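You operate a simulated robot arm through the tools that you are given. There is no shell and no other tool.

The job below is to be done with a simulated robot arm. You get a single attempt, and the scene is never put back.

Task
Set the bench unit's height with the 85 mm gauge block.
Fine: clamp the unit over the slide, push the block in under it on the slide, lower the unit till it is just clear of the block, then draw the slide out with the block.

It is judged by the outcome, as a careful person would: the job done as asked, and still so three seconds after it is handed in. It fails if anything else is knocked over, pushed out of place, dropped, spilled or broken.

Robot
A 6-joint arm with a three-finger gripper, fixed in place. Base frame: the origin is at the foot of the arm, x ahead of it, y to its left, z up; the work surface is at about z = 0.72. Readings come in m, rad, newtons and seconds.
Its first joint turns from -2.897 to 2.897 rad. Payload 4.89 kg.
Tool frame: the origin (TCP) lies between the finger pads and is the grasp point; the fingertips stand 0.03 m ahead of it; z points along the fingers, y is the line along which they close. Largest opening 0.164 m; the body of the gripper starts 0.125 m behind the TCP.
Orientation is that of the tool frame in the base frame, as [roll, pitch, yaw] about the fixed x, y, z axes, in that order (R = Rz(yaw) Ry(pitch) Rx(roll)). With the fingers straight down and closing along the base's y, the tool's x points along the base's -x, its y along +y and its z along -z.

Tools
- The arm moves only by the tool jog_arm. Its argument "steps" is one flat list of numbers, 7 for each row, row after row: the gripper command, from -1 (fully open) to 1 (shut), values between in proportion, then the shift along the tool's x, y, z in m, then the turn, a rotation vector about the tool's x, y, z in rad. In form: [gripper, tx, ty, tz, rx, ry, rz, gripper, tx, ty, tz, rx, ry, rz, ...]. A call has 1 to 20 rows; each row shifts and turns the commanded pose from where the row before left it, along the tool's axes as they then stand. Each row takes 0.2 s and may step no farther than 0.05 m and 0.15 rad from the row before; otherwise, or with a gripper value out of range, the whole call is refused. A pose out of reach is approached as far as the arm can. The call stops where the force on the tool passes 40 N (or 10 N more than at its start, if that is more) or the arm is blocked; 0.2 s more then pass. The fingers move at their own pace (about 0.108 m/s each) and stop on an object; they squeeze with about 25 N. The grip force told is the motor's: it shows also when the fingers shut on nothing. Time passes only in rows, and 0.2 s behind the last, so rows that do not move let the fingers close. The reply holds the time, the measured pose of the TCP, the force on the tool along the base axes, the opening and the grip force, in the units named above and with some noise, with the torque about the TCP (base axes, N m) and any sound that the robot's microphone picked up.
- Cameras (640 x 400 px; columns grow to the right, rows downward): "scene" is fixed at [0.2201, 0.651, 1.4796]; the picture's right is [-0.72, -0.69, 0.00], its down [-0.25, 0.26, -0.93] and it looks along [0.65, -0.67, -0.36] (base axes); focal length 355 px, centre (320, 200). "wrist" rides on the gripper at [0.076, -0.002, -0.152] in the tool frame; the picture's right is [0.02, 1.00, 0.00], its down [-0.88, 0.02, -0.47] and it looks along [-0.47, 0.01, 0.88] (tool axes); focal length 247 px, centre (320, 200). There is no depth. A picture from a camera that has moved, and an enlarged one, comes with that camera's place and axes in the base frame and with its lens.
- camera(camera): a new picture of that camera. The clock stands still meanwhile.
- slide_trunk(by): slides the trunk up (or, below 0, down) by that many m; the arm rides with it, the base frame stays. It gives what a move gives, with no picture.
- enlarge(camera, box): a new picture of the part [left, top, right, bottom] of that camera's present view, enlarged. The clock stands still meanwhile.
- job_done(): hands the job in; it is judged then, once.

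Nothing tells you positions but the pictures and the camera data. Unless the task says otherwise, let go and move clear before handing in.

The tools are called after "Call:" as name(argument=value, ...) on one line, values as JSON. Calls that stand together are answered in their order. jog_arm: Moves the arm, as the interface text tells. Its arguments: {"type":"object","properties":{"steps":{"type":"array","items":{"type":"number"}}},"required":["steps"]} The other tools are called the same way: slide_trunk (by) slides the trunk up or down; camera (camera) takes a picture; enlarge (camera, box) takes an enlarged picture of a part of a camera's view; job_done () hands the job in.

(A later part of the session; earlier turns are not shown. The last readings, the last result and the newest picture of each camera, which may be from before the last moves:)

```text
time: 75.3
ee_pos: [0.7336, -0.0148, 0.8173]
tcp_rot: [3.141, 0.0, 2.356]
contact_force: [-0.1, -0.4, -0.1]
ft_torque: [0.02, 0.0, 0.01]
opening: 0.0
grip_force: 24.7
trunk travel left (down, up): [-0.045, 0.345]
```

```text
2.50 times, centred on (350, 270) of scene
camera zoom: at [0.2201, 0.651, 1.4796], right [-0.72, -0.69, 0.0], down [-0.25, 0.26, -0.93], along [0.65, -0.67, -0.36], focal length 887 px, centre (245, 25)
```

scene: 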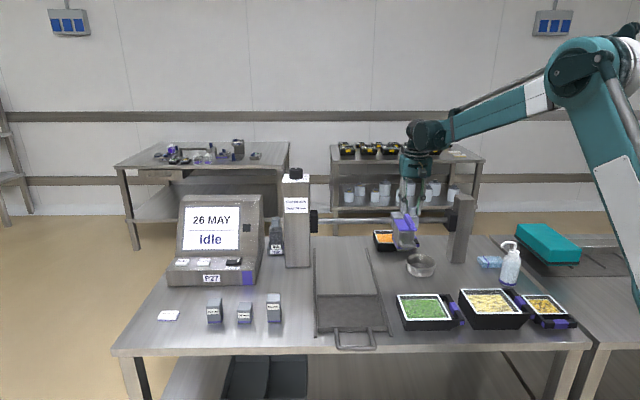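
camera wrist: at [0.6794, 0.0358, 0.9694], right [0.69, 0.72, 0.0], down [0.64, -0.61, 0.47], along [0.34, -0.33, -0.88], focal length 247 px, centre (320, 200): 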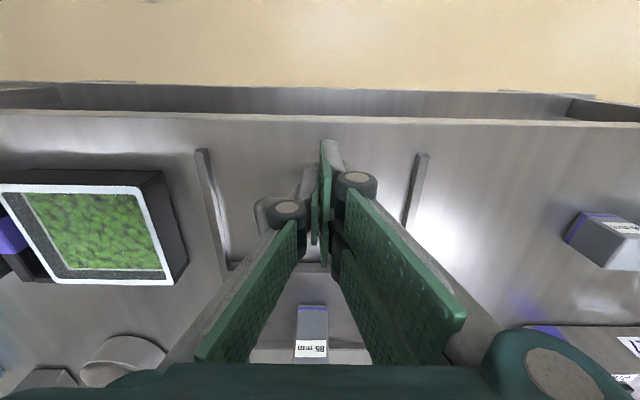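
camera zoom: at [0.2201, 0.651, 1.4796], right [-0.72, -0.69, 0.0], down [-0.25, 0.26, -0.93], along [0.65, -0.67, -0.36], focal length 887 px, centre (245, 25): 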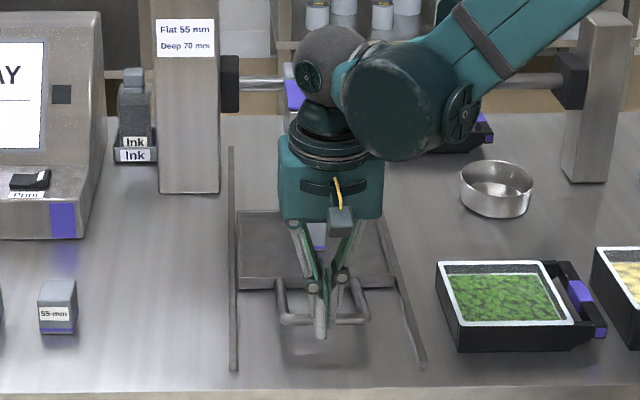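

Call:
jog_arm(steps=[1, 0, 0, 0.025, 0, 0, 0, 1, 0, 0, 0.022, 0, 0, 0, 1, -0.01, 0, 0, 0, 0, 0, 1, -0.01, 0, 0, 0, 0, 0, 1, -0.008, 0, 0, 0, 0, 0, 1, -0.008, 0, 0, 0, 0, 0, 1, -0.008, 0, 0, 0, 0, 0, 1, -0.008, 0, 0, 0, 0, 0, 1, 0, 0, 0, 0, 0, 0])

Call:
camera(camera="wrist")

Call:
enlarge(camera="scene", box=[290, 190, 410, 350])

```text
time: 77.3
ee_pos: [0.7709, -0.0542, 0.7671]
tcp_rot: [-3.141, 0.0, 2.357]
contact_force: [0.0, -0.5, -0.7]
ft_torque: [-0.04, -0.02, -0.02]
opening: 0.0002
grip_force: 25.1
trunk travel left (down, up): [-0.045, 0.345]
```

```text
taken
camera wrist: at [0.7166, -0.0028, 0.9201], right [0.69, 0.72, 0.0], down [0.64, -0.61, 0.47], along [0.34, -0.33, -0.88], focal length 247 px, centre (320, 200)
```

wrist: 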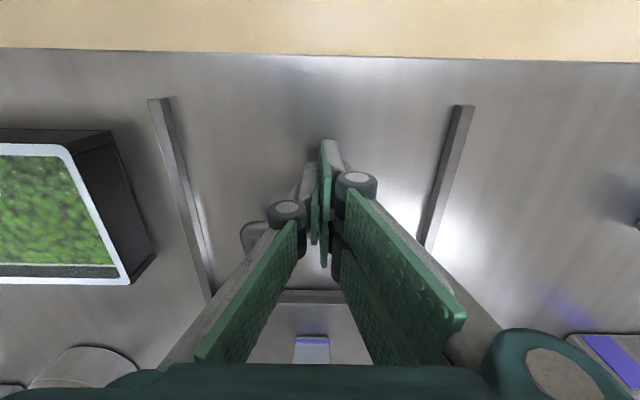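

```text
2.50 times, centred on (350, 270) of scene
camera zoom: at [0.2201, 0.651, 1.4796], right [-0.72, -0.69, 0.0], down [-0.25, 0.26, -0.93], along [0.65, -0.67, -0.36], focal length 887 px, centre (245, 25)
```

zoom: 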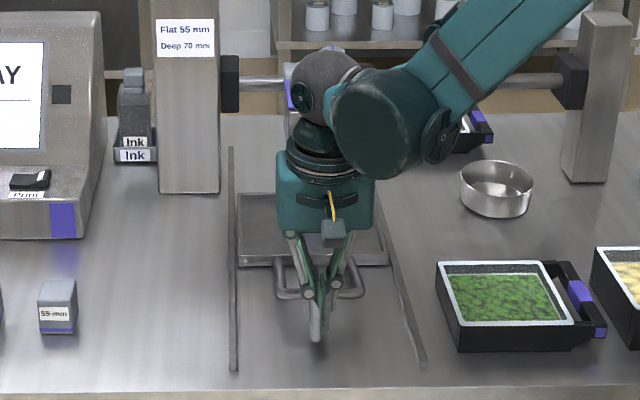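

I'll back off to check the clearance under the unit again before the block goes beneath it.

Call:
jog_arm(steps=[1, -0.008, 0, 0, 0, 0, 0, 1, -0.008, 0, 0, 0, 0, 0, 1, 0.015, 0, 0, 0, 0, 0, 1, 0, 0, -0.04, 0, 0, 0, 1, 0, 0, -0.04, 0, 0, 0, 1, 0, 0, -0.04, 0, 0, 0, 1, 0, -0.048, 0, 0, 0, 0, 1, 0, -0.048, 0, 0, 0, 0, 1, 0, -0.048, 0, 0, 0, 0, 1, 0, -0.048, 0, 0, 0, 0, 1, 0, 0, 0, 0, 0, 0])

Call:
enlarge(camera="scene", box=[310, 190, 410, 290])

Call:
enlarge(camera="scene", box=[350, 215, 390, 265])

Call:
camera(camera="wrist")

```text
time: 79.7
ee_pos: [0.6343, -0.1903, 0.8877]
tcp_rot: [-3.141, 0.001, 2.357]
contact_force: [0.8, 0.4, 0.4]
ft_torque: [-0.12, 0.09, 0.0]
opening: 0.0
grip_force: 24.9
trunk travel left (down, up): [-0.045, 0.345]
```

```text
4.00 times, centred on (360, 240) of scene
camera zoom: at [0.2201, 0.651, 1.4796], right [-0.72, -0.69, 0.0], down [-0.25, 0.26, -0.93], along [0.65, -0.67, -0.36], focal length 1420 px, centre (160, 40)
```

zoom: 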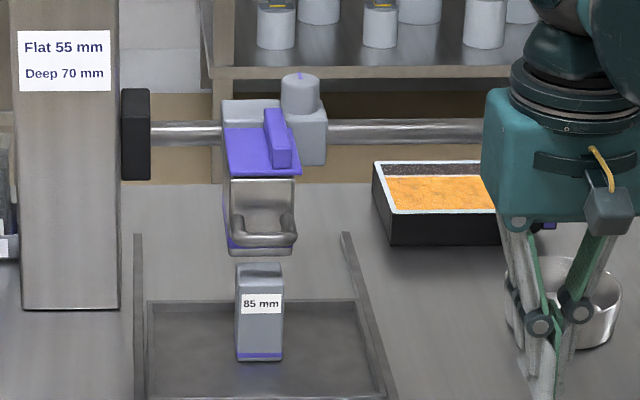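

```text
8.00 times, centred on (370, 240) of scene
camera zoom: at [0.2201, 0.651, 1.4796], right [-0.72, -0.69, 0.0], down [-0.25, 0.26, -0.93], along [0.65, -0.67, -0.36], focal length 2840 px, centre (-80, -120)
```

zoom: 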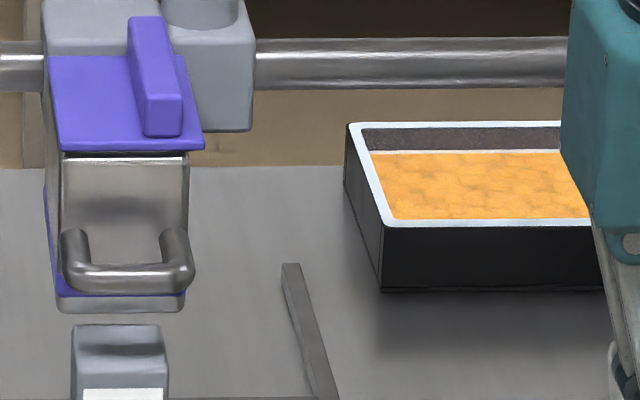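

```text
taken
camera wrist: at [0.5792, -0.1386, 1.0401], right [0.69, 0.72, 0.0], down [0.64, -0.61, 0.47], along [0.34, -0.33, -0.88], focal length 247 px, centre (320, 200)
```

wrist: 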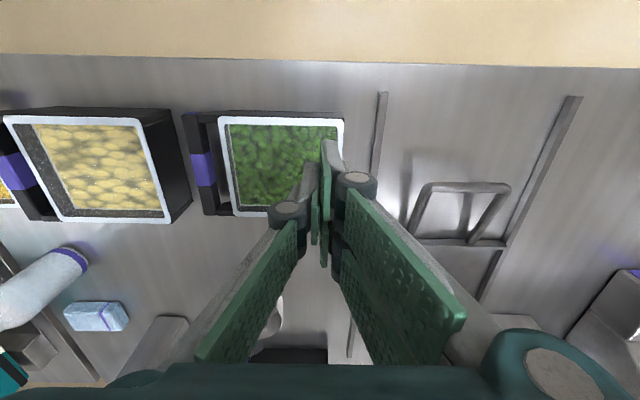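

The gap height is hard to judge from above, so I'll tilt the wrist camera to look almost horizontally at the underside of the unit and the block top.

Call:
jog_arm(steps=[1, 0, 0, 0, 0, -0.145, 0, 1, 0, 0, 0, 0, -0.145, 0, 1, 0, 0, 0, 0, -0.145, 0, 1, 0, 0, 0, 0, -0.145, 0, 1, 0, 0, 0, 0, -0.145, 0, 1, 0, 0, 0, 0, -0.145, 0, 1, 0, 0, 0, 0, 0, 0])

Call:
camera(camera="wrist")

Call:
camera(camera="scene")

```text
time: 81.3
ee_pos: [0.6332, -0.1907, 0.8884]
tcp_rot: [-3.142, 0.873, 2.357]
contact_force: [-0.1, 0.1, 1.1]
ft_torque: [0.03, 0.03, 0.02]
opening: 0.0
grip_force: 24.8
trunk travel left (down, up): [-0.045, 0.345]
```

```text
taken
camera wrist: at [0.5166, -0.0765, 0.9289], right [0.7, 0.72, -0.02], down [0.16, -0.13, 0.98], along [0.7, -0.69, -0.2], focal length 247 px, centre (320, 200)
```

wrist: 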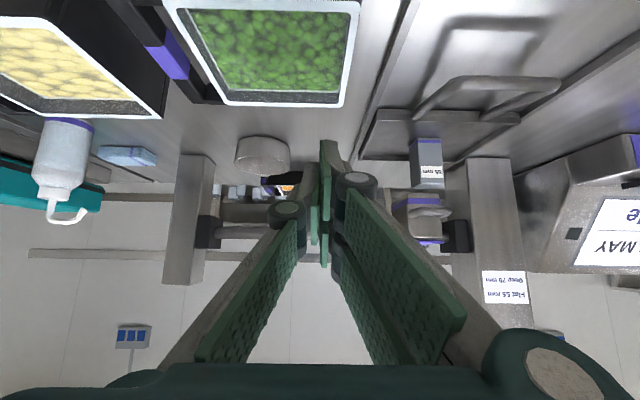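

```text
taken
```

scene: 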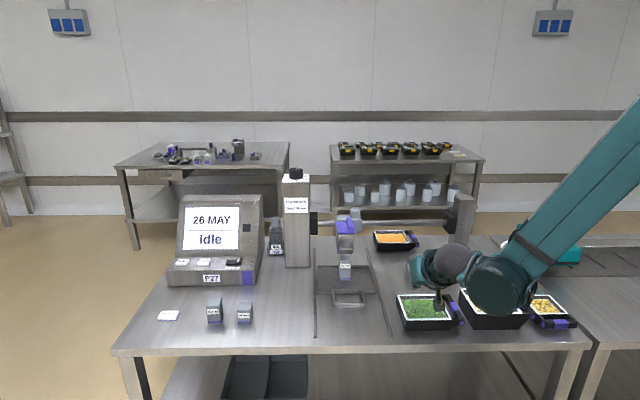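

Call:
enlarge(camera="wrist", box=[370, 120, 480, 260])

```text
2.86 times, centred on (425, 190) of wrist
camera zoom: at [0.5166, -0.0765, 0.9289], right [0.7, 0.72, -0.02], down [0.16, -0.13, 0.98], along [0.7, -0.69, -0.2], focal length 706 px, centre (20, 229)
```

zoom: 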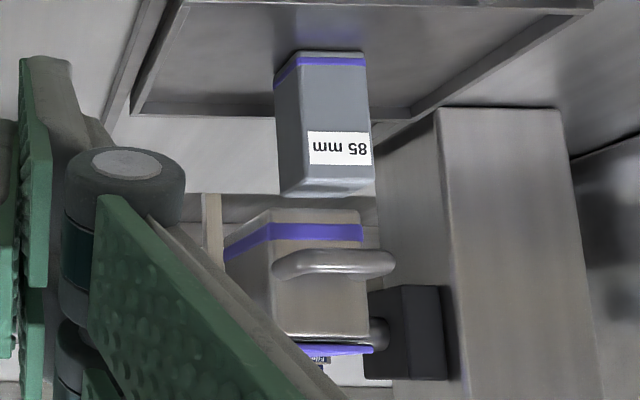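

The unit's underside is above the block top, seemingly by only several millimetres. I'll bring the camera lower and closer to see the gap edge-on.

Call:
jog_arm(steps=[1, 0.0062, 0.0275, 0.0249, 0, 0, 0, 1, 0.0062, 0.0275, 0.0249, 0, 0, 0, 1, 0.0062, 0.0275, 0.0249, 0, 0, 0, 1, 0.0062, 0.0275, 0.0249, 0, 0, 0, 1, 0, 0, 0, 0, 0, 0])

Call:
camera(camera="wrist")

Call:
enlarge(camera="wrist", box=[340, 100, 460, 240])

```text
time: 82.5
ee_pos: [0.7564, -0.1548, 0.8057]
tcp_rot: [3.14, 0.873, 2.355]
contact_force: [-1.3, 0.5, 0.4]
ft_torque: [0.07, -0.03, 0.07]
opening: 0.0
grip_force: 24.9
trunk travel left (down, up): [-0.045, 0.345]
```

```text
taken
camera wrist: at [0.638, -0.0404, 0.8458], right [0.7, 0.72, -0.02], down [0.16, -0.13, 0.98], along [0.7, -0.69, -0.21], focal length 247 px, centre (320, 200)
```

wrist: 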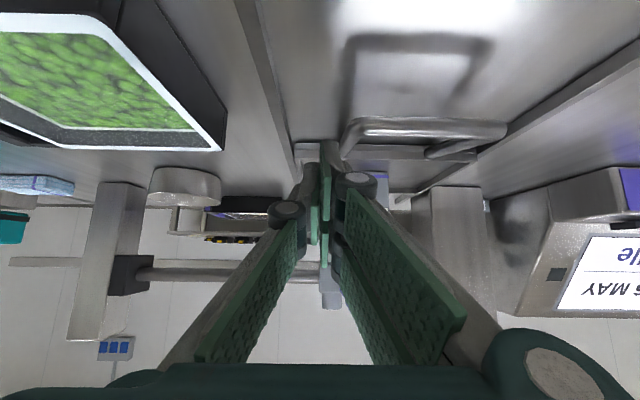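

```text
2.86 times, centred on (400, 170) of wrist
camera zoom: at [0.638, -0.0404, 0.8458], right [0.7, 0.72, -0.02], down [0.16, -0.13, 0.98], along [0.7, -0.69, -0.21], focal length 706 px, centre (91, 286)
```

zoom: 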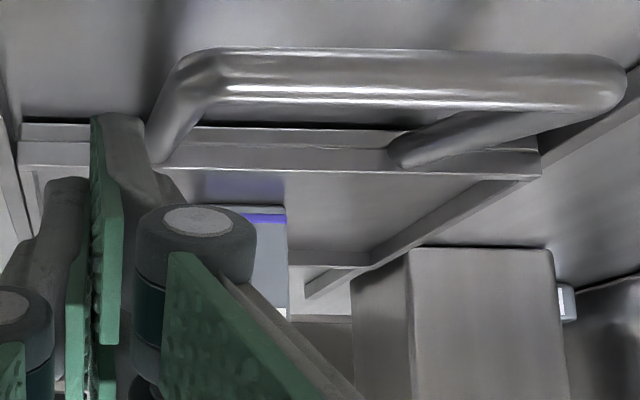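

Call:
jog_arm(steps=[1, 0, -0.04, 0, 0, 0, 0, 1, 0, -0.04, 0, 0, 0, 0, 1, 0, 0, 0, 0, 0, 0])

Call:
camera(camera="wrist")

Call:
enlarge(camera="wrist", box=[380, 130, 480, 250])

```text
time: 83.3
ee_pos: [0.6996, -0.2141, 0.8038]
tcp_rot: [-3.141, 0.87, 2.356]
contact_force: [0.2, 0.5, -0.4]
ft_torque: [-0.07, 0.02, -0.07]
opening: 0.0
grip_force: 24.8
trunk travel left (down, up): [-0.045, 0.345]
```

```text
taken
camera wrist: at [0.5814, -0.0993, 0.8436], right [0.7, 0.72, -0.02], down [0.16, -0.13, 0.98], along [0.7, -0.69, -0.21], focal length 247 px, centre (320, 200)
```

wrist: 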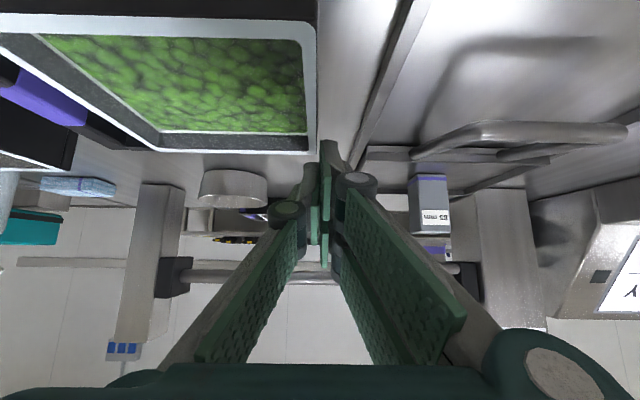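

```text
3.33 times, centred on (430, 190) of wrist
camera zoom: at [0.5814, -0.0993, 0.8436], right [0.7, 0.72, -0.02], down [0.16, -0.13, 0.98], along [0.7, -0.69, -0.21], focal length 823 px, centre (-47, 233)
```

zoom: 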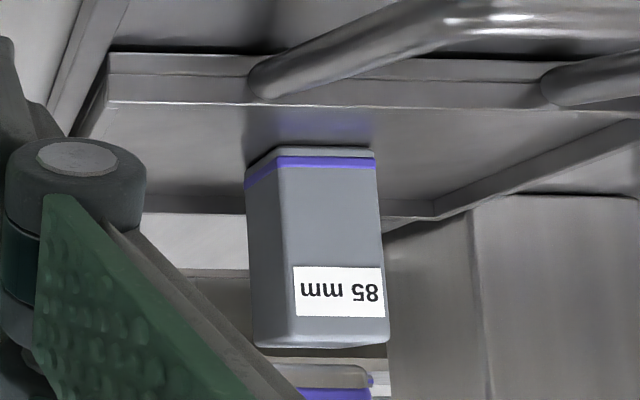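

Edge-on, the underside clears the block top by roughly 6 mm, so the block will pass. I'll rise, straighten the tool and return outside the handle to push the rest of the way (about 7 cm).

Call:
jog_arm(steps=[1, -0.0344, 0, -0.029, 0, 0, 0, 1, -0.0344, 0, -0.029, 0, 0, 0, 1, 0, 0, 0, 0, 0.145, 0, 1, 0, 0, 0, 0, 0.145, 0, 1, 0, 0, 0, 0, 0.145, 0, 1, 0, 0, 0, 0, 0.145, 0, 1, 0, 0, 0, 0, 0.145, 0, 1, 0, 0, 0, 0, 0.145, 0, 1, 0.014, 0.0405, 0, 0, 0, 0, 1, 0.014, 0.0405, 0, 0, 0, 0, 1, 0.014, 0.0405, 0, 0, 0, 0, 1, 0.014, 0.0405, 0, 0, 0, 0, 1, 0, 0, 0.04, 0, 0, 0, 1, 0, 0, 0.03, 0, 0, 0, 1, 0, 0, 0, 0, 0, 0])

Call:
camera(camera="wrist")

Call:
enlarge(camera="scene", box=[290, 190, 410, 350])

```text
time: 86.5
ee_pos: [0.7756, -0.0599, 0.8219]
tcp_rot: [3.141, 0.001, 2.356]
contact_force: [-0.2, -0.2, -0.2]
ft_torque: [-0.02, -0.05, 0.0]
opening: 0.0
grip_force: 25.1
trunk travel left (down, up): [-0.045, 0.345]
```

```text
taken
camera wrist: at [0.7206, -0.0079, 0.975], right [0.69, 0.72, 0.0], down [0.64, -0.61, 0.47], along [0.34, -0.33, -0.88], focal length 247 px, centre (320, 200)
```

wrist: 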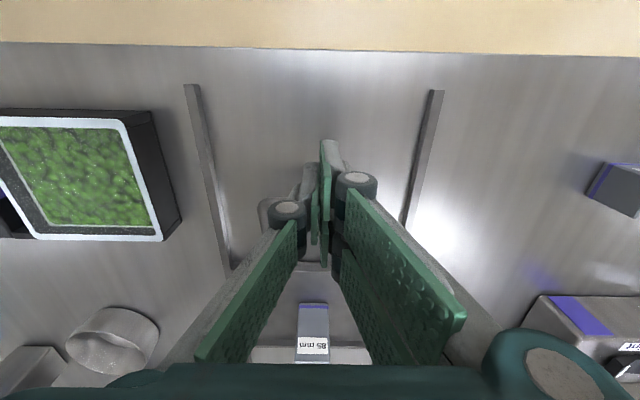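

```text
2.50 times, centred on (350, 270) of scene
camera zoom: at [0.2201, 0.651, 1.4796], right [-0.72, -0.69, 0.0], down [-0.25, 0.26, -0.93], along [0.65, -0.67, -0.36], focal length 887 px, centre (245, 25)
```

zoom: 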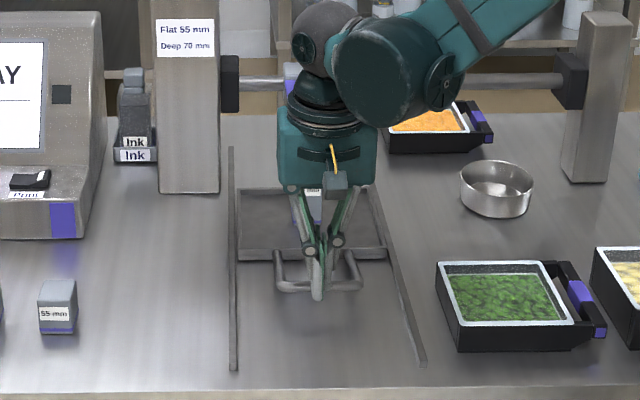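

Call:
jog_arm(steps=[1, 0, 0, 0.03, 0, 0, 0, 1, 0, 0, 0.023, 0, 0, 0, 1, -0.0083, 0, 0, 0, 0, 0, 1, -0.0083, 0, 0, 0, 0, 0, 1, -0.0083, 0, 0, 0, 0, 0, 1, -0.0083, 0, 0, 0, 0, 0, 1, -0.0083, 0, 0, 0, 0, 0, 1, -0.0083, 0, 0, 0, 0, 0, 1, -0.0083, 0, 0, 0, 0, 0, 1, -0.0083, 0, 0, 0, 0, 0, 1, -0.0083, 0, 0, 0, 0, 0, 1, -0.0083, 0, 0, 0, 0, 0, 1, -0.0083, 0, 0, 0, 0, 0, 1, 0, 0, 0, 0, 0, 0])

Call:
camera(camera="wrist")

Call:
enlarge(camera="scene", box=[290, 190, 410, 350])

```text
time: 89.2
ee_pos: [0.8312, -0.117, 0.7715]
tcp_rot: [-3.141, -0.007, 2.359]
contact_force: [-10.4, 9.3, -0.8]
ft_torque: [-0.01, 0.25, 0.05]
opening: 0.0
grip_force: 25.0
trunk travel left (down, up): [-0.045, 0.345]
stopped in row 13: the force on the tool passed its limit at 55 N (the readings are from after the stop); the commanded pose is now the measured one
```

```text
taken
camera wrist: at [0.7769, -0.0653, 0.9248], right [0.69, 0.72, 0.0], down [0.64, -0.61, 0.47], along [0.34, -0.32, -0.88], focal length 247 px, centre (320, 200)
```

wrist: 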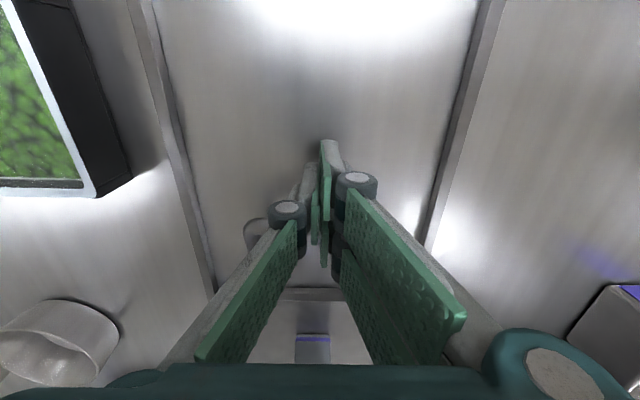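

```text
2.50 times, centred on (350, 270) of scene
camera zoom: at [0.2201, 0.651, 1.4796], right [-0.72, -0.69, 0.0], down [-0.25, 0.26, -0.93], along [0.65, -0.67, -0.36], focal length 887 px, centre (245, 25)
```

zoom: 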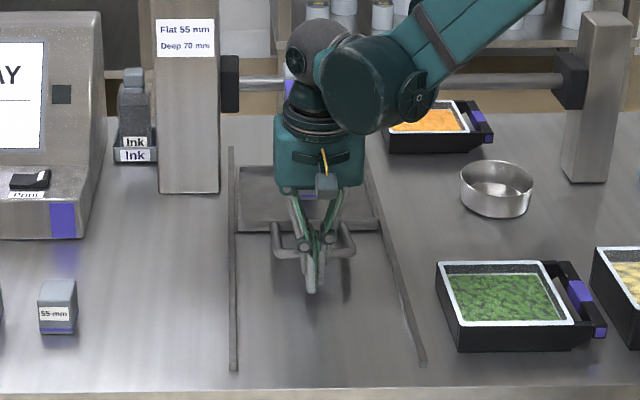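

It hit a firm stop about 24.5 cm in, which matches the slide's end stop under the unit. I'll back off and look.

Call:
jog_arm(steps=[1, 0.015, 0, 0, 0, 0, 0, 1, 0, 0, -0.04, 0, 0, 0, 1, 0, 0, -0.04, 0, 0, 0, 1, 0, 0, -0.04, 0, 0, 0, 1, 0, -0.048, 0, 0, 0, 0, 1, 0, -0.048, 0, 0, 0, 0, 1, 0, -0.048, 0, 0, 0, 0, 1, 0, -0.03, 0, 0, 0, 0, 1, 0, 0, 0, 0, 0, 0])

Call:
enlarge(camera="scene", box=[300, 190, 410, 310])

Call:
camera(camera="wrist")

```text
time: 91.2
ee_pos: [0.6952, -0.2298, 0.891]
tcp_rot: [-3.14, -0.006, 2.359]
contact_force: [0.9, 0.7, -0.3]
ft_torque: [-0.11, 0.03, 0.01]
opening: 0.0001
grip_force: 24.8
trunk travel left (down, up): [-0.045, 0.345]
```

```text
3.33 times, centred on (355, 250) of scene
camera zoom: at [0.2201, 0.651, 1.4796], right [-0.72, -0.69, 0.0], down [-0.25, 0.26, -0.93], along [0.65, -0.67, -0.36], focal length 1183 px, centre (203, 33)
```

zoom: 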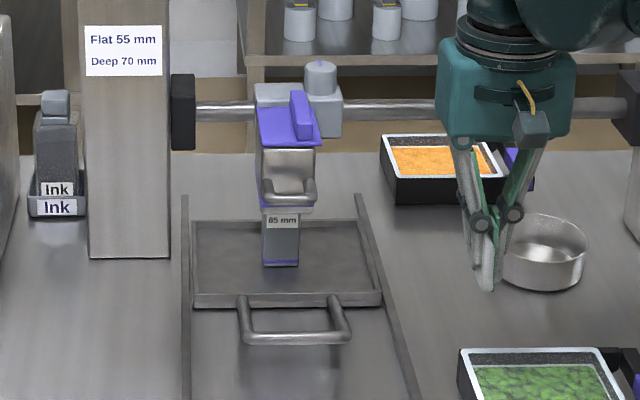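

```text
taken
camera wrist: at [0.6417, -0.1787, 1.0447], right [0.69, 0.72, 0.0], down [0.64, -0.61, 0.47], along [0.34, -0.32, -0.88], focal length 247 px, centre (320, 200)
```

wrist: 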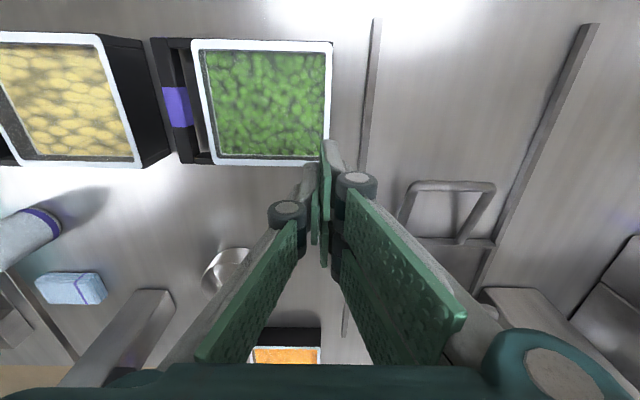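

The block stands upright right under the unit. Now for the height dial: rise, bring the trunk back up for reach, and move toward the post knob.

Call:
jog_arm(steps=[1, 0, 0, -0.045, 0, 0.006, 0, 1, 0, 0, -0.045, 0, 0, 0, 1, 0, 0, -0.045, 0, 0, 0, 1, 0, 0, -0.045, 0, 0, 0, 1, 0, 0, -0.03, 0, 0, 0, 0, 0, 0, 0, 0, 0, -0.1216, 0, 0, 0, 0, 0, 0, -0.1216, 0, 0, 0, 0, 0, 0, -0.1216, 0, 0, 0, 0, 0, 0, -0.1216, 0, 0, 0, 0, 0, 0, -0.1216, 0, 0, 0, 0, 0, 0, 0])

Call:
slide_trunk(by=0.18)

Call:
jog_arm(steps=[0, -0.0436, 0.01164, 0, 0, 0, 0, 0, -0.0436, 0.01164, 0, 0, 0, 0, 0, -0.0436, 0.01164, 0, 0, 0, 0, 0, -0.0436, 0.01164, 0, 0, 0, 0, 0, -0.0436, 0.01164, 0, 0, 0, 0, 0, -0.0436, 0.01164, 0, 0, 0, 0, 0, -0.0436, 0.01164, 0, 0, 0, 0, 0, -0.0436, 0.01164, 0, 0, 0, 0, 0, -0.0436, 0.01164, 0, 0, 0, 0, 0, 0, 0, 0, 0, 0, 0])

Call:
camera(camera="wrist")

```text
time: 93.6
ee_pos: [0.7002, -0.2318, 1.1022]
tcp_rot: [3.136, -0.011, 2.967]
contact_force: [-0.2, 0.1, 0.0]
ft_torque: [0.0, -0.01, 0.0]
opening: 0.082
grip_force: 0.0
trunk travel left (down, up): [-0.045, 0.345]
```

```text
time: 95.6
ee_pos: [0.701, -0.2311, 1.2819]
tcp_rot: [3.138, -0.01, 2.965]
contact_force: [0.3, 0.3, 0.3]
ft_torque: [-0.01, -0.02, -0.04]
opening: 0.0822
grip_force: 0.1
trunk travel left (down, up): [-0.225, 0.165]
```

```text
time: 97.8
ee_pos: [1.1037, -0.1967, 1.2773]
tcp_rot: [3.137, -0.011, 2.965]
contact_force: [1.7, 0.0, -1.2]
ft_torque: [0.04, 0.25, 0.03]
opening: 0.0821
grip_force: 0.0
trunk travel left (down, up): [-0.225, 0.165]
```

```text
taken
camera wrist: at [1.0302, -0.1871, 1.4307], right [0.15, 0.99, 0.01], down [0.88, -0.14, 0.46], along [0.46, -0.07, -0.89], focal length 247 px, centre (320, 200)
```

wrist: 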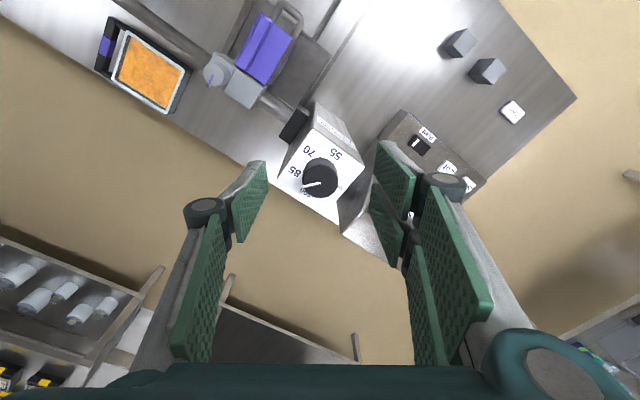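

Call:
enlarge(camera="wrist", box=[265, 95, 385, 235])

Call:
enlarge(camera="scene", box=[300, 190, 410, 310])

```text
2.86 times, centred on (325, 165) of wrist
camera zoom: at [1.0302, -0.1871, 1.4307], right [0.15, 0.99, 0.01], down [0.88, -0.14, 0.46], along [0.46, -0.07, -0.89], focal length 706 px, centre (306, 300)
```

zoom: 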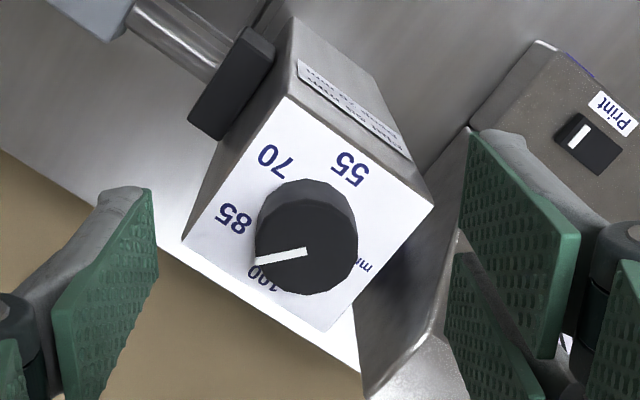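

```text
3.33 times, centred on (355, 250) of scene
camera zoom: at [0.2201, 0.651, 1.4796], right [-0.72, -0.69, 0.0], down [-0.25, 0.26, -0.93], along [0.65, -0.67, -0.36], focal length 1183 px, centre (203, 33)
```

zoom: 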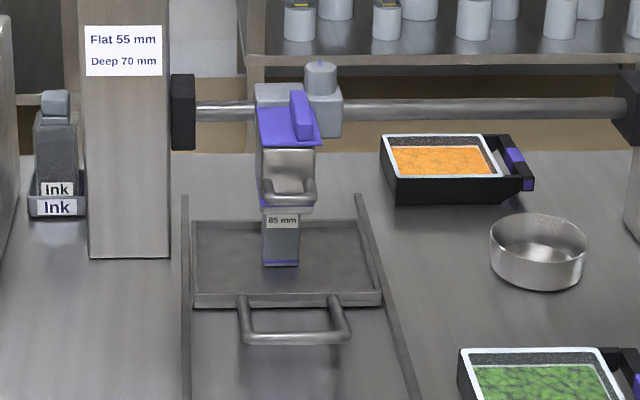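

The dial has crept down to about 89–90 (the bar dropped some 9 mm while I tightened the clamp), consistent with the ~5–6 mm gap I saw. I'll move above the dial knob and check the reach.

Call:
jog_arm(steps=[0, -0.0325, 0.001, 0, 0.0046, -0.011, 0, 0, -0.0325, 0.001, 0, 0, 0, 0, 0, 0, 0, 0.04, 0, 0, 0, 0, 0, 0, 0.04, 0, 0, 0, 0, 0, 0, 0.03, 0, 0, 0, 0, 0, 0, 0, 0, 0, 0])

Call:
camera(camera="wrist")

Call:
camera(camera="scene")

```text
time: 99.2
ee_pos: [1.1736, -0.2065, 1.1646]
tcp_rot: [3.139, -0.001, 2.965]
contact_force: [0.2, 0.2, -0.6]
ft_torque: [0.02, 0.1, -0.03]
opening: 0.0819
grip_force: 0.1
trunk travel left (down, up): [-0.225, 0.165]
```

```text
taken
camera wrist: at [1.0984, -0.197, 1.318], right [0.15, 0.99, 0.0], down [0.87, -0.14, 0.47], along [0.47, -0.07, -0.88], focal length 247 px, centre (320, 200)
```

wrist: 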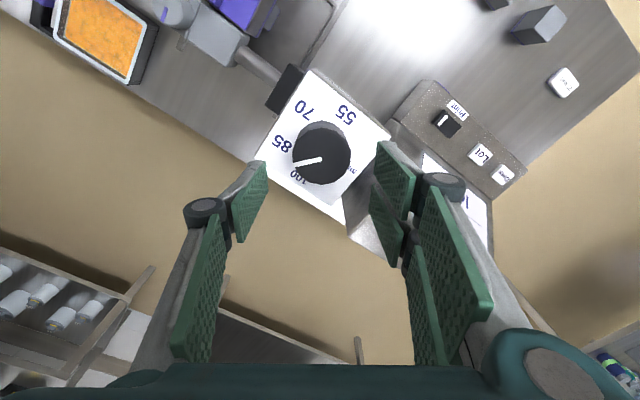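

```text
taken
```

scene: 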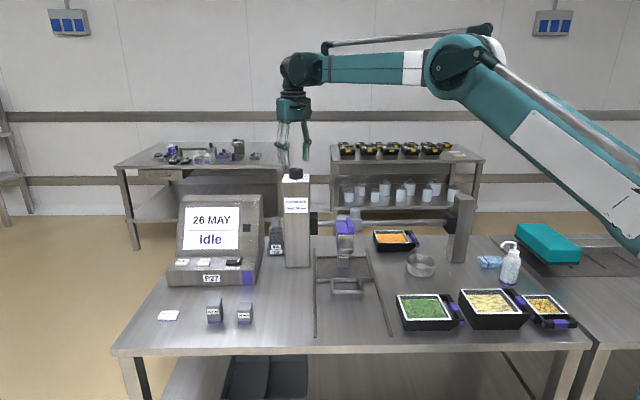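

Call:
enlarge(camera="wrist", box=[250, 60, 400, 220])

```text
2.50 times, centred on (325, 140) of wrist
camera zoom: at [1.0984, -0.197, 1.318], right [0.15, 0.99, 0.0], down [0.87, -0.14, 0.47], along [0.47, -0.07, -0.88], focal length 617 px, centre (308, 350)
```

zoom: 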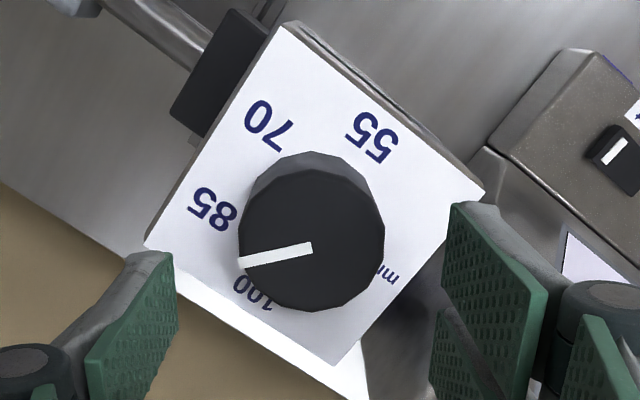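

Call:
jog_arm(steps=[0, 0.0075, 0.001, 0, 0, 0, 0, 0, 0, 0, 0.02, 0, 0, 0, 0, 0, 0, 0.022, 0, 0, 0, 0, 0, 0, 0, 0, 0, 0])

Call:
camera(camera="wrist")

Call:
enlarge(camera="scene", box=[330, 215, 370, 265])

Call:
enlarge(camera="scene", box=[260, 110, 330, 200])

```text
time: 100.2
ee_pos: [1.1624, -0.2038, 1.1228]
tcp_rot: [3.139, -0.001, 2.964]
contact_force: [1.2, -0.3, -1.4]
ft_torque: [0.01, 0.04, -0.01]
opening: 0.0821
grip_force: 0.0
trunk travel left (down, up): [-0.225, 0.165]
```

```text
taken
camera wrist: at [1.0883, -0.1933, 1.2757], right [0.15, 0.99, 0.0], down [0.87, -0.14, 0.47], along [0.47, -0.07, -0.88], focal length 247 px, centre (320, 200)
```

wrist: 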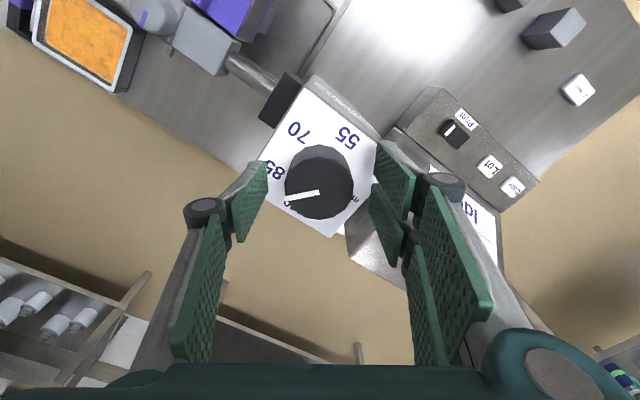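

```text
8.00 times, centred on (350, 240) of scene
camera zoom: at [0.2201, 0.651, 1.4796], right [-0.72, -0.69, 0.0], down [-0.25, 0.26, -0.93], along [0.65, -0.67, -0.36], focal length 2840 px, centre (80, -120)
```

zoom: 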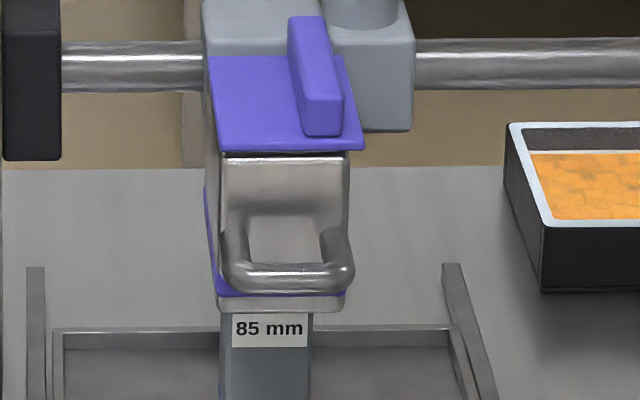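

```text
4.44 times, centred on (295, 155) of scene
camera zoom: at [0.2201, 0.651, 1.4796], right [-0.72, -0.69, 0.0], down [-0.25, 0.26, -0.93], along [0.65, -0.67, -0.36], focal length 1578 px, centre (431, 400)
```

zoom: 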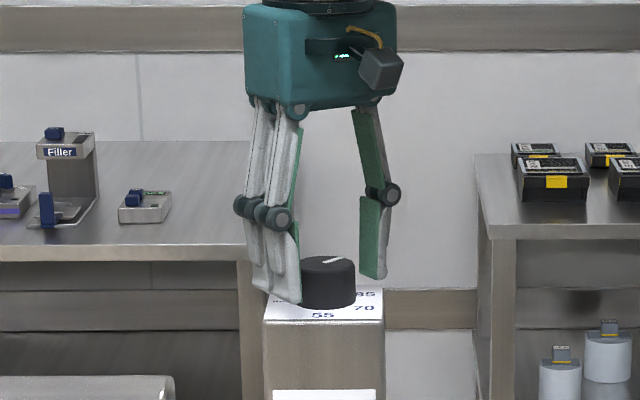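

Lip of the unit sits at row 312 in this zoom; by my geometry it would touch the block near row 321 (2 px per mm), so about 4–5 mm to go. Gripping the dial knob now.

Call:
jog_arm(steps=[0.3, 0, 0, 0, 0, 0, 0, 0.6, 0, 0, 0, 0, 0, 0, 1, 0, 0, 0, 0, 0, 0, 1, 0, 0, 0, 0, 0, 0])

Call:
enlarge(camera="wrist", box=[250, 90, 400, 260])

Call:
enlarge(camera="scene", box=[330, 215, 370, 265])

```text
time: 101.2
ee_pos: [1.1625, -0.2057, 1.1229]
tcp_rot: [3.139, -0.001, 2.964]
contact_force: [-0.6, -6.5, -4.0]
ft_torque: [-0.25, -0.1, -0.01]
opening: 0.0509
grip_force: 44.9
trunk travel left (down, up): [-0.225, 0.165]
```

```text
2.35 times, centred on (325, 175) of wrist
camera zoom: at [1.088, -0.1938, 1.2761], right [0.15, 0.99, 0.0], down [0.87, -0.14, 0.47], along [0.47, -0.07, -0.88], focal length 581 px, centre (308, 259)
```

zoom: 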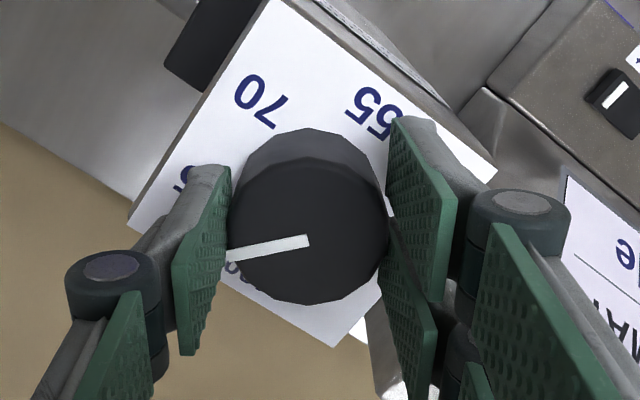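

```text
8.00 times, centred on (350, 240) of scene
camera zoom: at [0.2201, 0.651, 1.4796], right [-0.72, -0.69, 0.0], down [-0.25, 0.26, -0.93], along [0.65, -0.67, -0.36], focal length 2840 px, centre (80, -120)
```

zoom: 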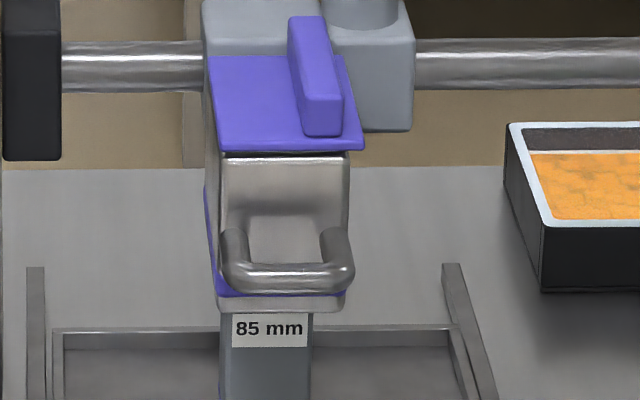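

Gripped, nothing moved. Turning clockwise by a small amount (about 1 mm).

Call:
jog_arm(steps=[1, 0, 0, 0, 0, 0, 0.04, 1, 0, 0, 0, 0, 0, 0.04, 1, 0, 0, 0, 0, 0, 0])

Call:
enlarge(camera="wrist", box=[250, 90, 400, 260])

Call:
enlarge(camera="scene", box=[330, 215, 370, 265])

```text
time: 102.0
ee_pos: [1.1627, -0.2047, 1.123]
tcp_rot: [3.14, 0.0, 2.885]
contact_force: [-6.3, -12.0, -17.3]
ft_torque: [-0.45, -0.38, -0.07]
opening: 0.0509
grip_force: 44.6
trunk travel left (down, up): [-0.225, 0.165]
```

```text
2.35 times, centred on (325, 175) of wrist
camera zoom: at [1.0894, -0.1875, 1.2762], right [0.23, 0.97, 0.0], down [0.86, -0.21, 0.47], along [0.46, -0.11, -0.88], focal length 581 px, centre (308, 259)
```

zoom: 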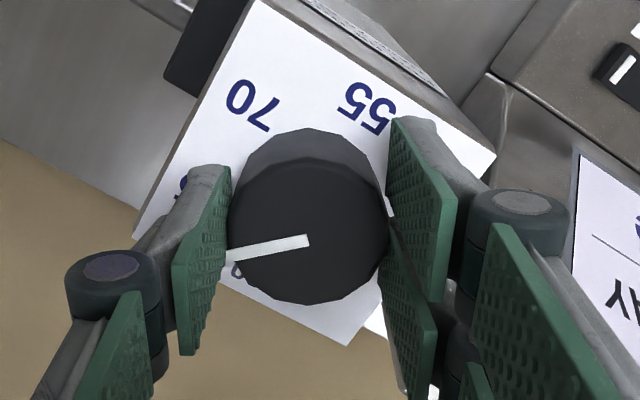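

```text
8.00 times, centred on (350, 240) of scene
camera zoom: at [0.2201, 0.651, 1.4796], right [-0.72, -0.69, 0.0], down [-0.25, 0.26, -0.93], along [0.65, -0.67, -0.36], focal length 2840 px, centre (80, -120)
```

zoom: 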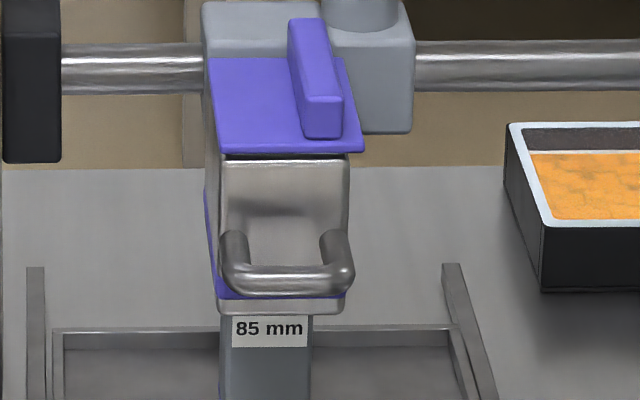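

The lip moved 2–2.5 px (about 1.2 mm) per 0.08 rad. Continuing carefully.

Call:
jog_arm(steps=[1, 0, 0, 0, 0, 0, 0.04, 1, 0, 0, 0, 0, 0, 0.04, 1, 0, 0, 0, 0, 0, 0])

Call:
enlarge(camera="scene", box=[335, 240, 360, 260])

Call:
enlarge(camera="scene", box=[330, 215, 370, 265])

```text
time: 102.8
ee_pos: [1.1625, -0.2036, 1.1243]
tcp_rot: [3.14, 0.001, 2.805]
contact_force: [-13.1, -8.6, -26.9]
ft_torque: [-0.2, 0.48, -0.08]
opening: 0.0508
grip_force: 45.1
trunk travel left (down, up): [-0.225, 0.165]
```

```text
16.00 times, centred on (348, 250) of scene
camera zoom: at [0.2201, 0.651, 1.4796], right [-0.72, -0.69, 0.0], down [-0.25, 0.26, -0.93], along [0.65, -0.67, -0.36], focal length 5679 px, centre (-120, -600)
```

zoom: 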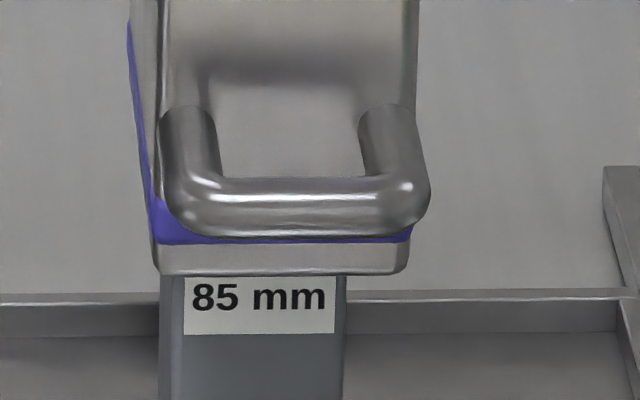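

```text
8.00 times, centred on (350, 240) of scene
camera zoom: at [0.2201, 0.651, 1.4796], right [-0.72, -0.69, 0.0], down [-0.25, 0.26, -0.93], along [0.65, -0.67, -0.36], focal length 2840 px, centre (80, -120)
```

zoom: 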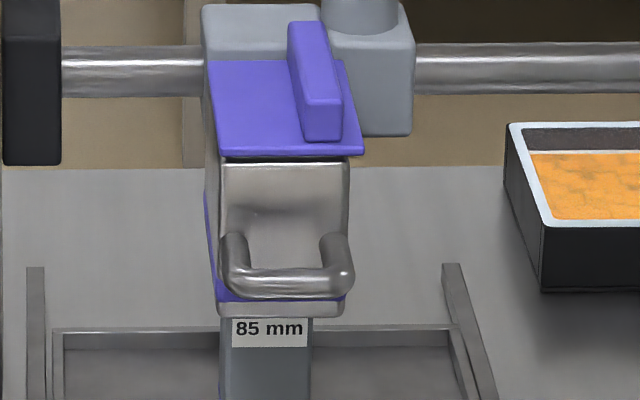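

By estimate about 2 mm remains. I'll let go, move out and inspect the gap edge-on with the tilted wrist camera from the free side.

Call:
jog_arm(steps=[0.2, 0, 0, 0, 0, 0, 0, 0, 0, 0, 0, 0, 0, 0, 0, 0, 0, -0.04, 0, 0, 0, 0, 0, 0, -0.045, 0, 0, 0, 0, 0, 0, 0, 0, 0, 0.1497, 0, 0, 0, 0, 0, 0, 0.1497, 0, 0, 0, 0, 0, 0, 0.1497, 0, 0.0466, -0.003, 0, 0, 0, 0, 0.5, 0.0466, -0.003, 0, 0, 0, 0, 0.5, 0.0466, -0.003, 0, 0, 0, 0, 1, 0.0466, -0.003, 0, 0, 0, 0, 1, 0.0466, -0.003, 0, 0, 0, 0, 1, 0.0466, -0.003, 0, 0, 0, 0, 1, 0.0466, 0, 0, 0, 0, 0, 1, 0, 0, 0, 0, 0, 0])

Call:
enlarge(camera="scene", box=[330, 215, 370, 265])

Call:
enlarge(camera="scene", box=[260, 110, 330, 200])

```text
time: 106.0
ee_pos: [0.9193, 0.0106, 1.2078]
tcp_rot: [3.138, 0.0, 2.357]
contact_force: [-0.6, 0.3, 0.6]
ft_torque: [-0.1, -0.15, 0.0]
opening: 0.0
grip_force: 24.6
trunk travel left (down, up): [-0.225, 0.165]
```

```text
8.00 times, centred on (350, 240) of scene
camera zoom: at [0.2201, 0.651, 1.4796], right [-0.72, -0.69, 0.0], down [-0.25, 0.26, -0.93], along [0.65, -0.67, -0.36], focal length 2840 px, centre (80, -120)
```

zoom: 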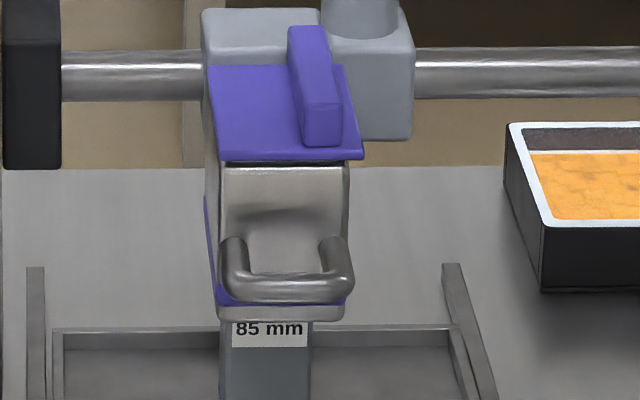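

```text
4.44 times, centred on (295, 155) of scene
camera zoom: at [0.2201, 0.651, 1.4796], right [-0.72, -0.69, 0.0], down [-0.25, 0.26, -0.93], along [0.65, -0.67, -0.36], focal length 1578 px, centre (431, 400)
```

zoom: 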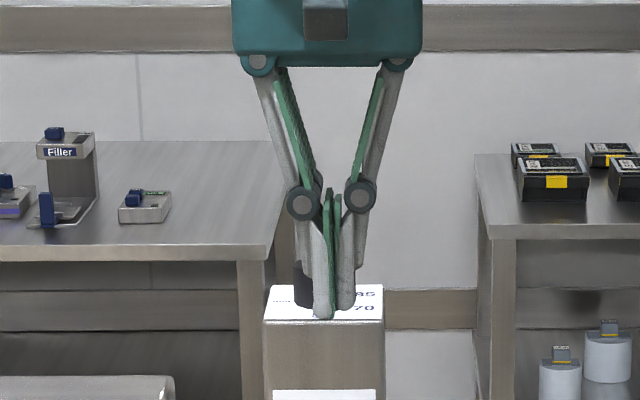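

The lip has dropped further to row ~321 after I let go. I need to look at the gap directly; descending on the free side and tilting the camera.

Call:
jog_arm(steps=[1, 0, 0, 0.047, 0, 0, 0, 1, 0, 0, 0.047, 0, 0, 0, 1, 0, 0, 0.047, 0, 0, 0, 1, 0, 0, 0.047, 0, 0, 0, 1, 0, 0, 0.047, 0, 0, 0, 1, 0, 0, 0.047, 0, 0, 0, 1, 0, 0, 0.04, 0, 0, 0, 1, 0, 0, 0, 0, -0.145, 0, 1, 0, 0, 0, 0, -0.145, 0, 1, 0, 0, 0, 0, -0.145, 0, 1, 0, 0, 0, 0, -0.145, 0, 1, 0, 0, 0, 0, -0.145, 0, 1, 0, 0, 0, 0, -0.145, 0, 1, 0, 0, 0, 0, 0, 0])

Call:
camera(camera="wrist")

Call:
enlarge(camera="scene", box=[330, 215, 370, 265])

```text
time: 109.0
ee_pos: [0.9208, 0.014, 0.8898]
tcp_rot: [3.138, 0.871, 2.354]
contact_force: [-0.5, 0.2, -0.1]
ft_torque: [0.0, 0.01, -0.03]
opening: 0.0002
grip_force: 25.2
trunk travel left (down, up): [-0.225, 0.165]
```

```text
taken
camera wrist: at [0.8027, 0.1289, 0.9302], right [0.7, 0.72, -0.01], down [0.16, -0.13, 0.98], along [0.7, -0.68, -0.2], focal length 247 px, centre (320, 200)
```

wrist: 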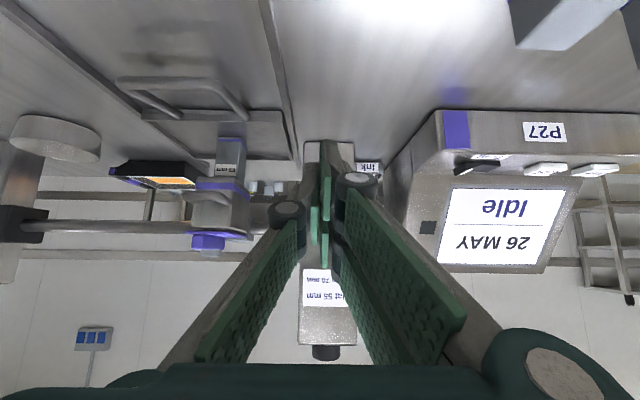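

```text
8.00 times, centred on (350, 240) of scene
camera zoom: at [0.2201, 0.651, 1.4796], right [-0.72, -0.69, 0.0], down [-0.25, 0.26, -0.93], along [0.65, -0.67, -0.36], focal length 2840 px, centre (80, -120)
```

zoom: 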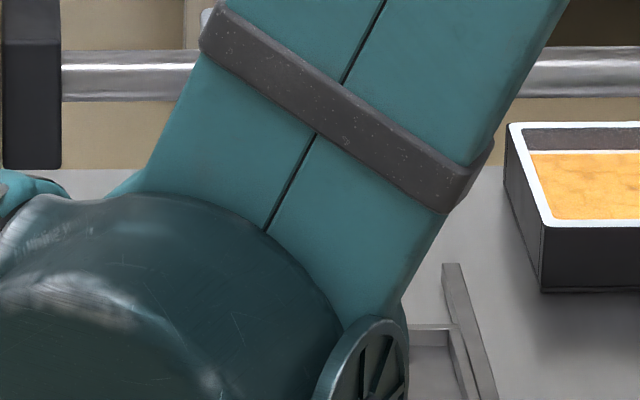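

Call:
jog_arm(steps=[1, 0.0267, 0, 0.0226, 0, 0, 0, 1, 0.0267, 0, 0.0226, 0, 0, 0, 1, 0.0267, 0, 0.0226, 0, 0, 0, 1, 0, 0, 0, 0, 0, 0])

Call:
camera(camera="wrist")

Call:
enlarge(camera="wrist", box=[190, 130, 270, 240])

```text
time: 110.0
ee_pos: [0.9198, 0.0107, 0.7823]
tcp_rot: [3.139, 0.87, 2.354]
contact_force: [-0.6, 0.6, -0.4]
ft_torque: [-0.05, -0.01, -0.06]
opening: 0.0
grip_force: 24.9
trunk travel left (down, up): [-0.225, 0.165]
```

```text
taken
camera wrist: at [0.8016, 0.1262, 0.8229], right [0.7, 0.72, -0.02], down [0.16, -0.13, 0.98], along [0.7, -0.68, -0.21], focal length 247 px, centre (320, 200)
```

wrist: 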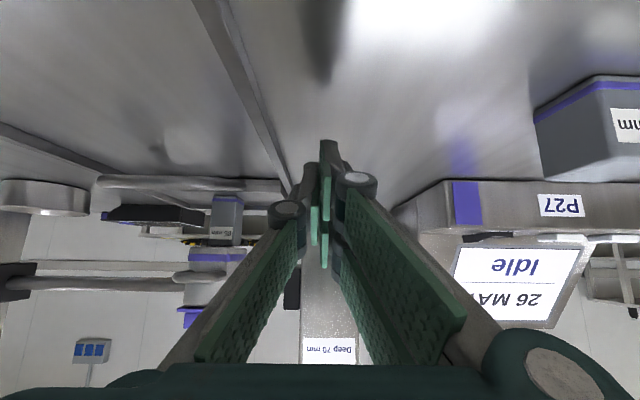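

```text
3.64 times, centred on (230, 185) of wrist
camera zoom: at [0.8016, 0.1262, 0.8229], right [0.7, 0.72, -0.02], down [0.16, -0.13, 0.98], along [0.7, -0.68, -0.21], focal length 898 px, centre (647, 254)
```

zoom: 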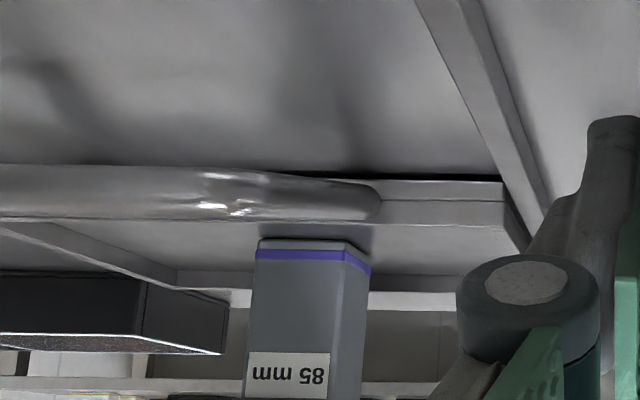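

Call:
enlarge(camera="wrist", box=[195, 215, 260, 265])

Call:
enlarge(camera="wrist", box=[205, 228, 250, 258])

```text
8.00 times, centred on (228, 240) of wrist
camera zoom: at [0.8016, 0.1262, 0.8229], right [0.7, 0.72, -0.02], down [0.16, -0.13, 0.98], along [0.7, -0.68, -0.21], focal length 1976 px, centre (1060, -120)
```

zoom: 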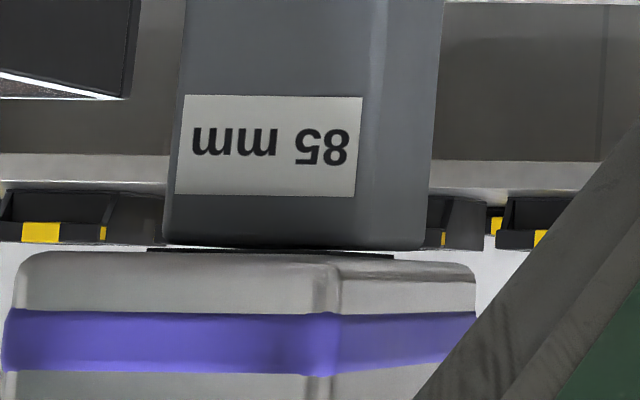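

```text
13.33 times, centred on (228, 243) of wrist
camera zoom: at [0.8016, 0.1262, 0.8229], right [0.7, 0.72, -0.02], down [0.16, -0.13, 0.98], along [0.7, -0.68, -0.21], focal length 3293 px, centre (1553, -373)
```

zoom: 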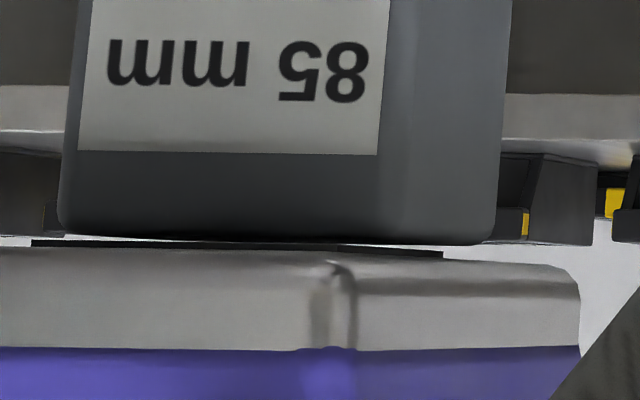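

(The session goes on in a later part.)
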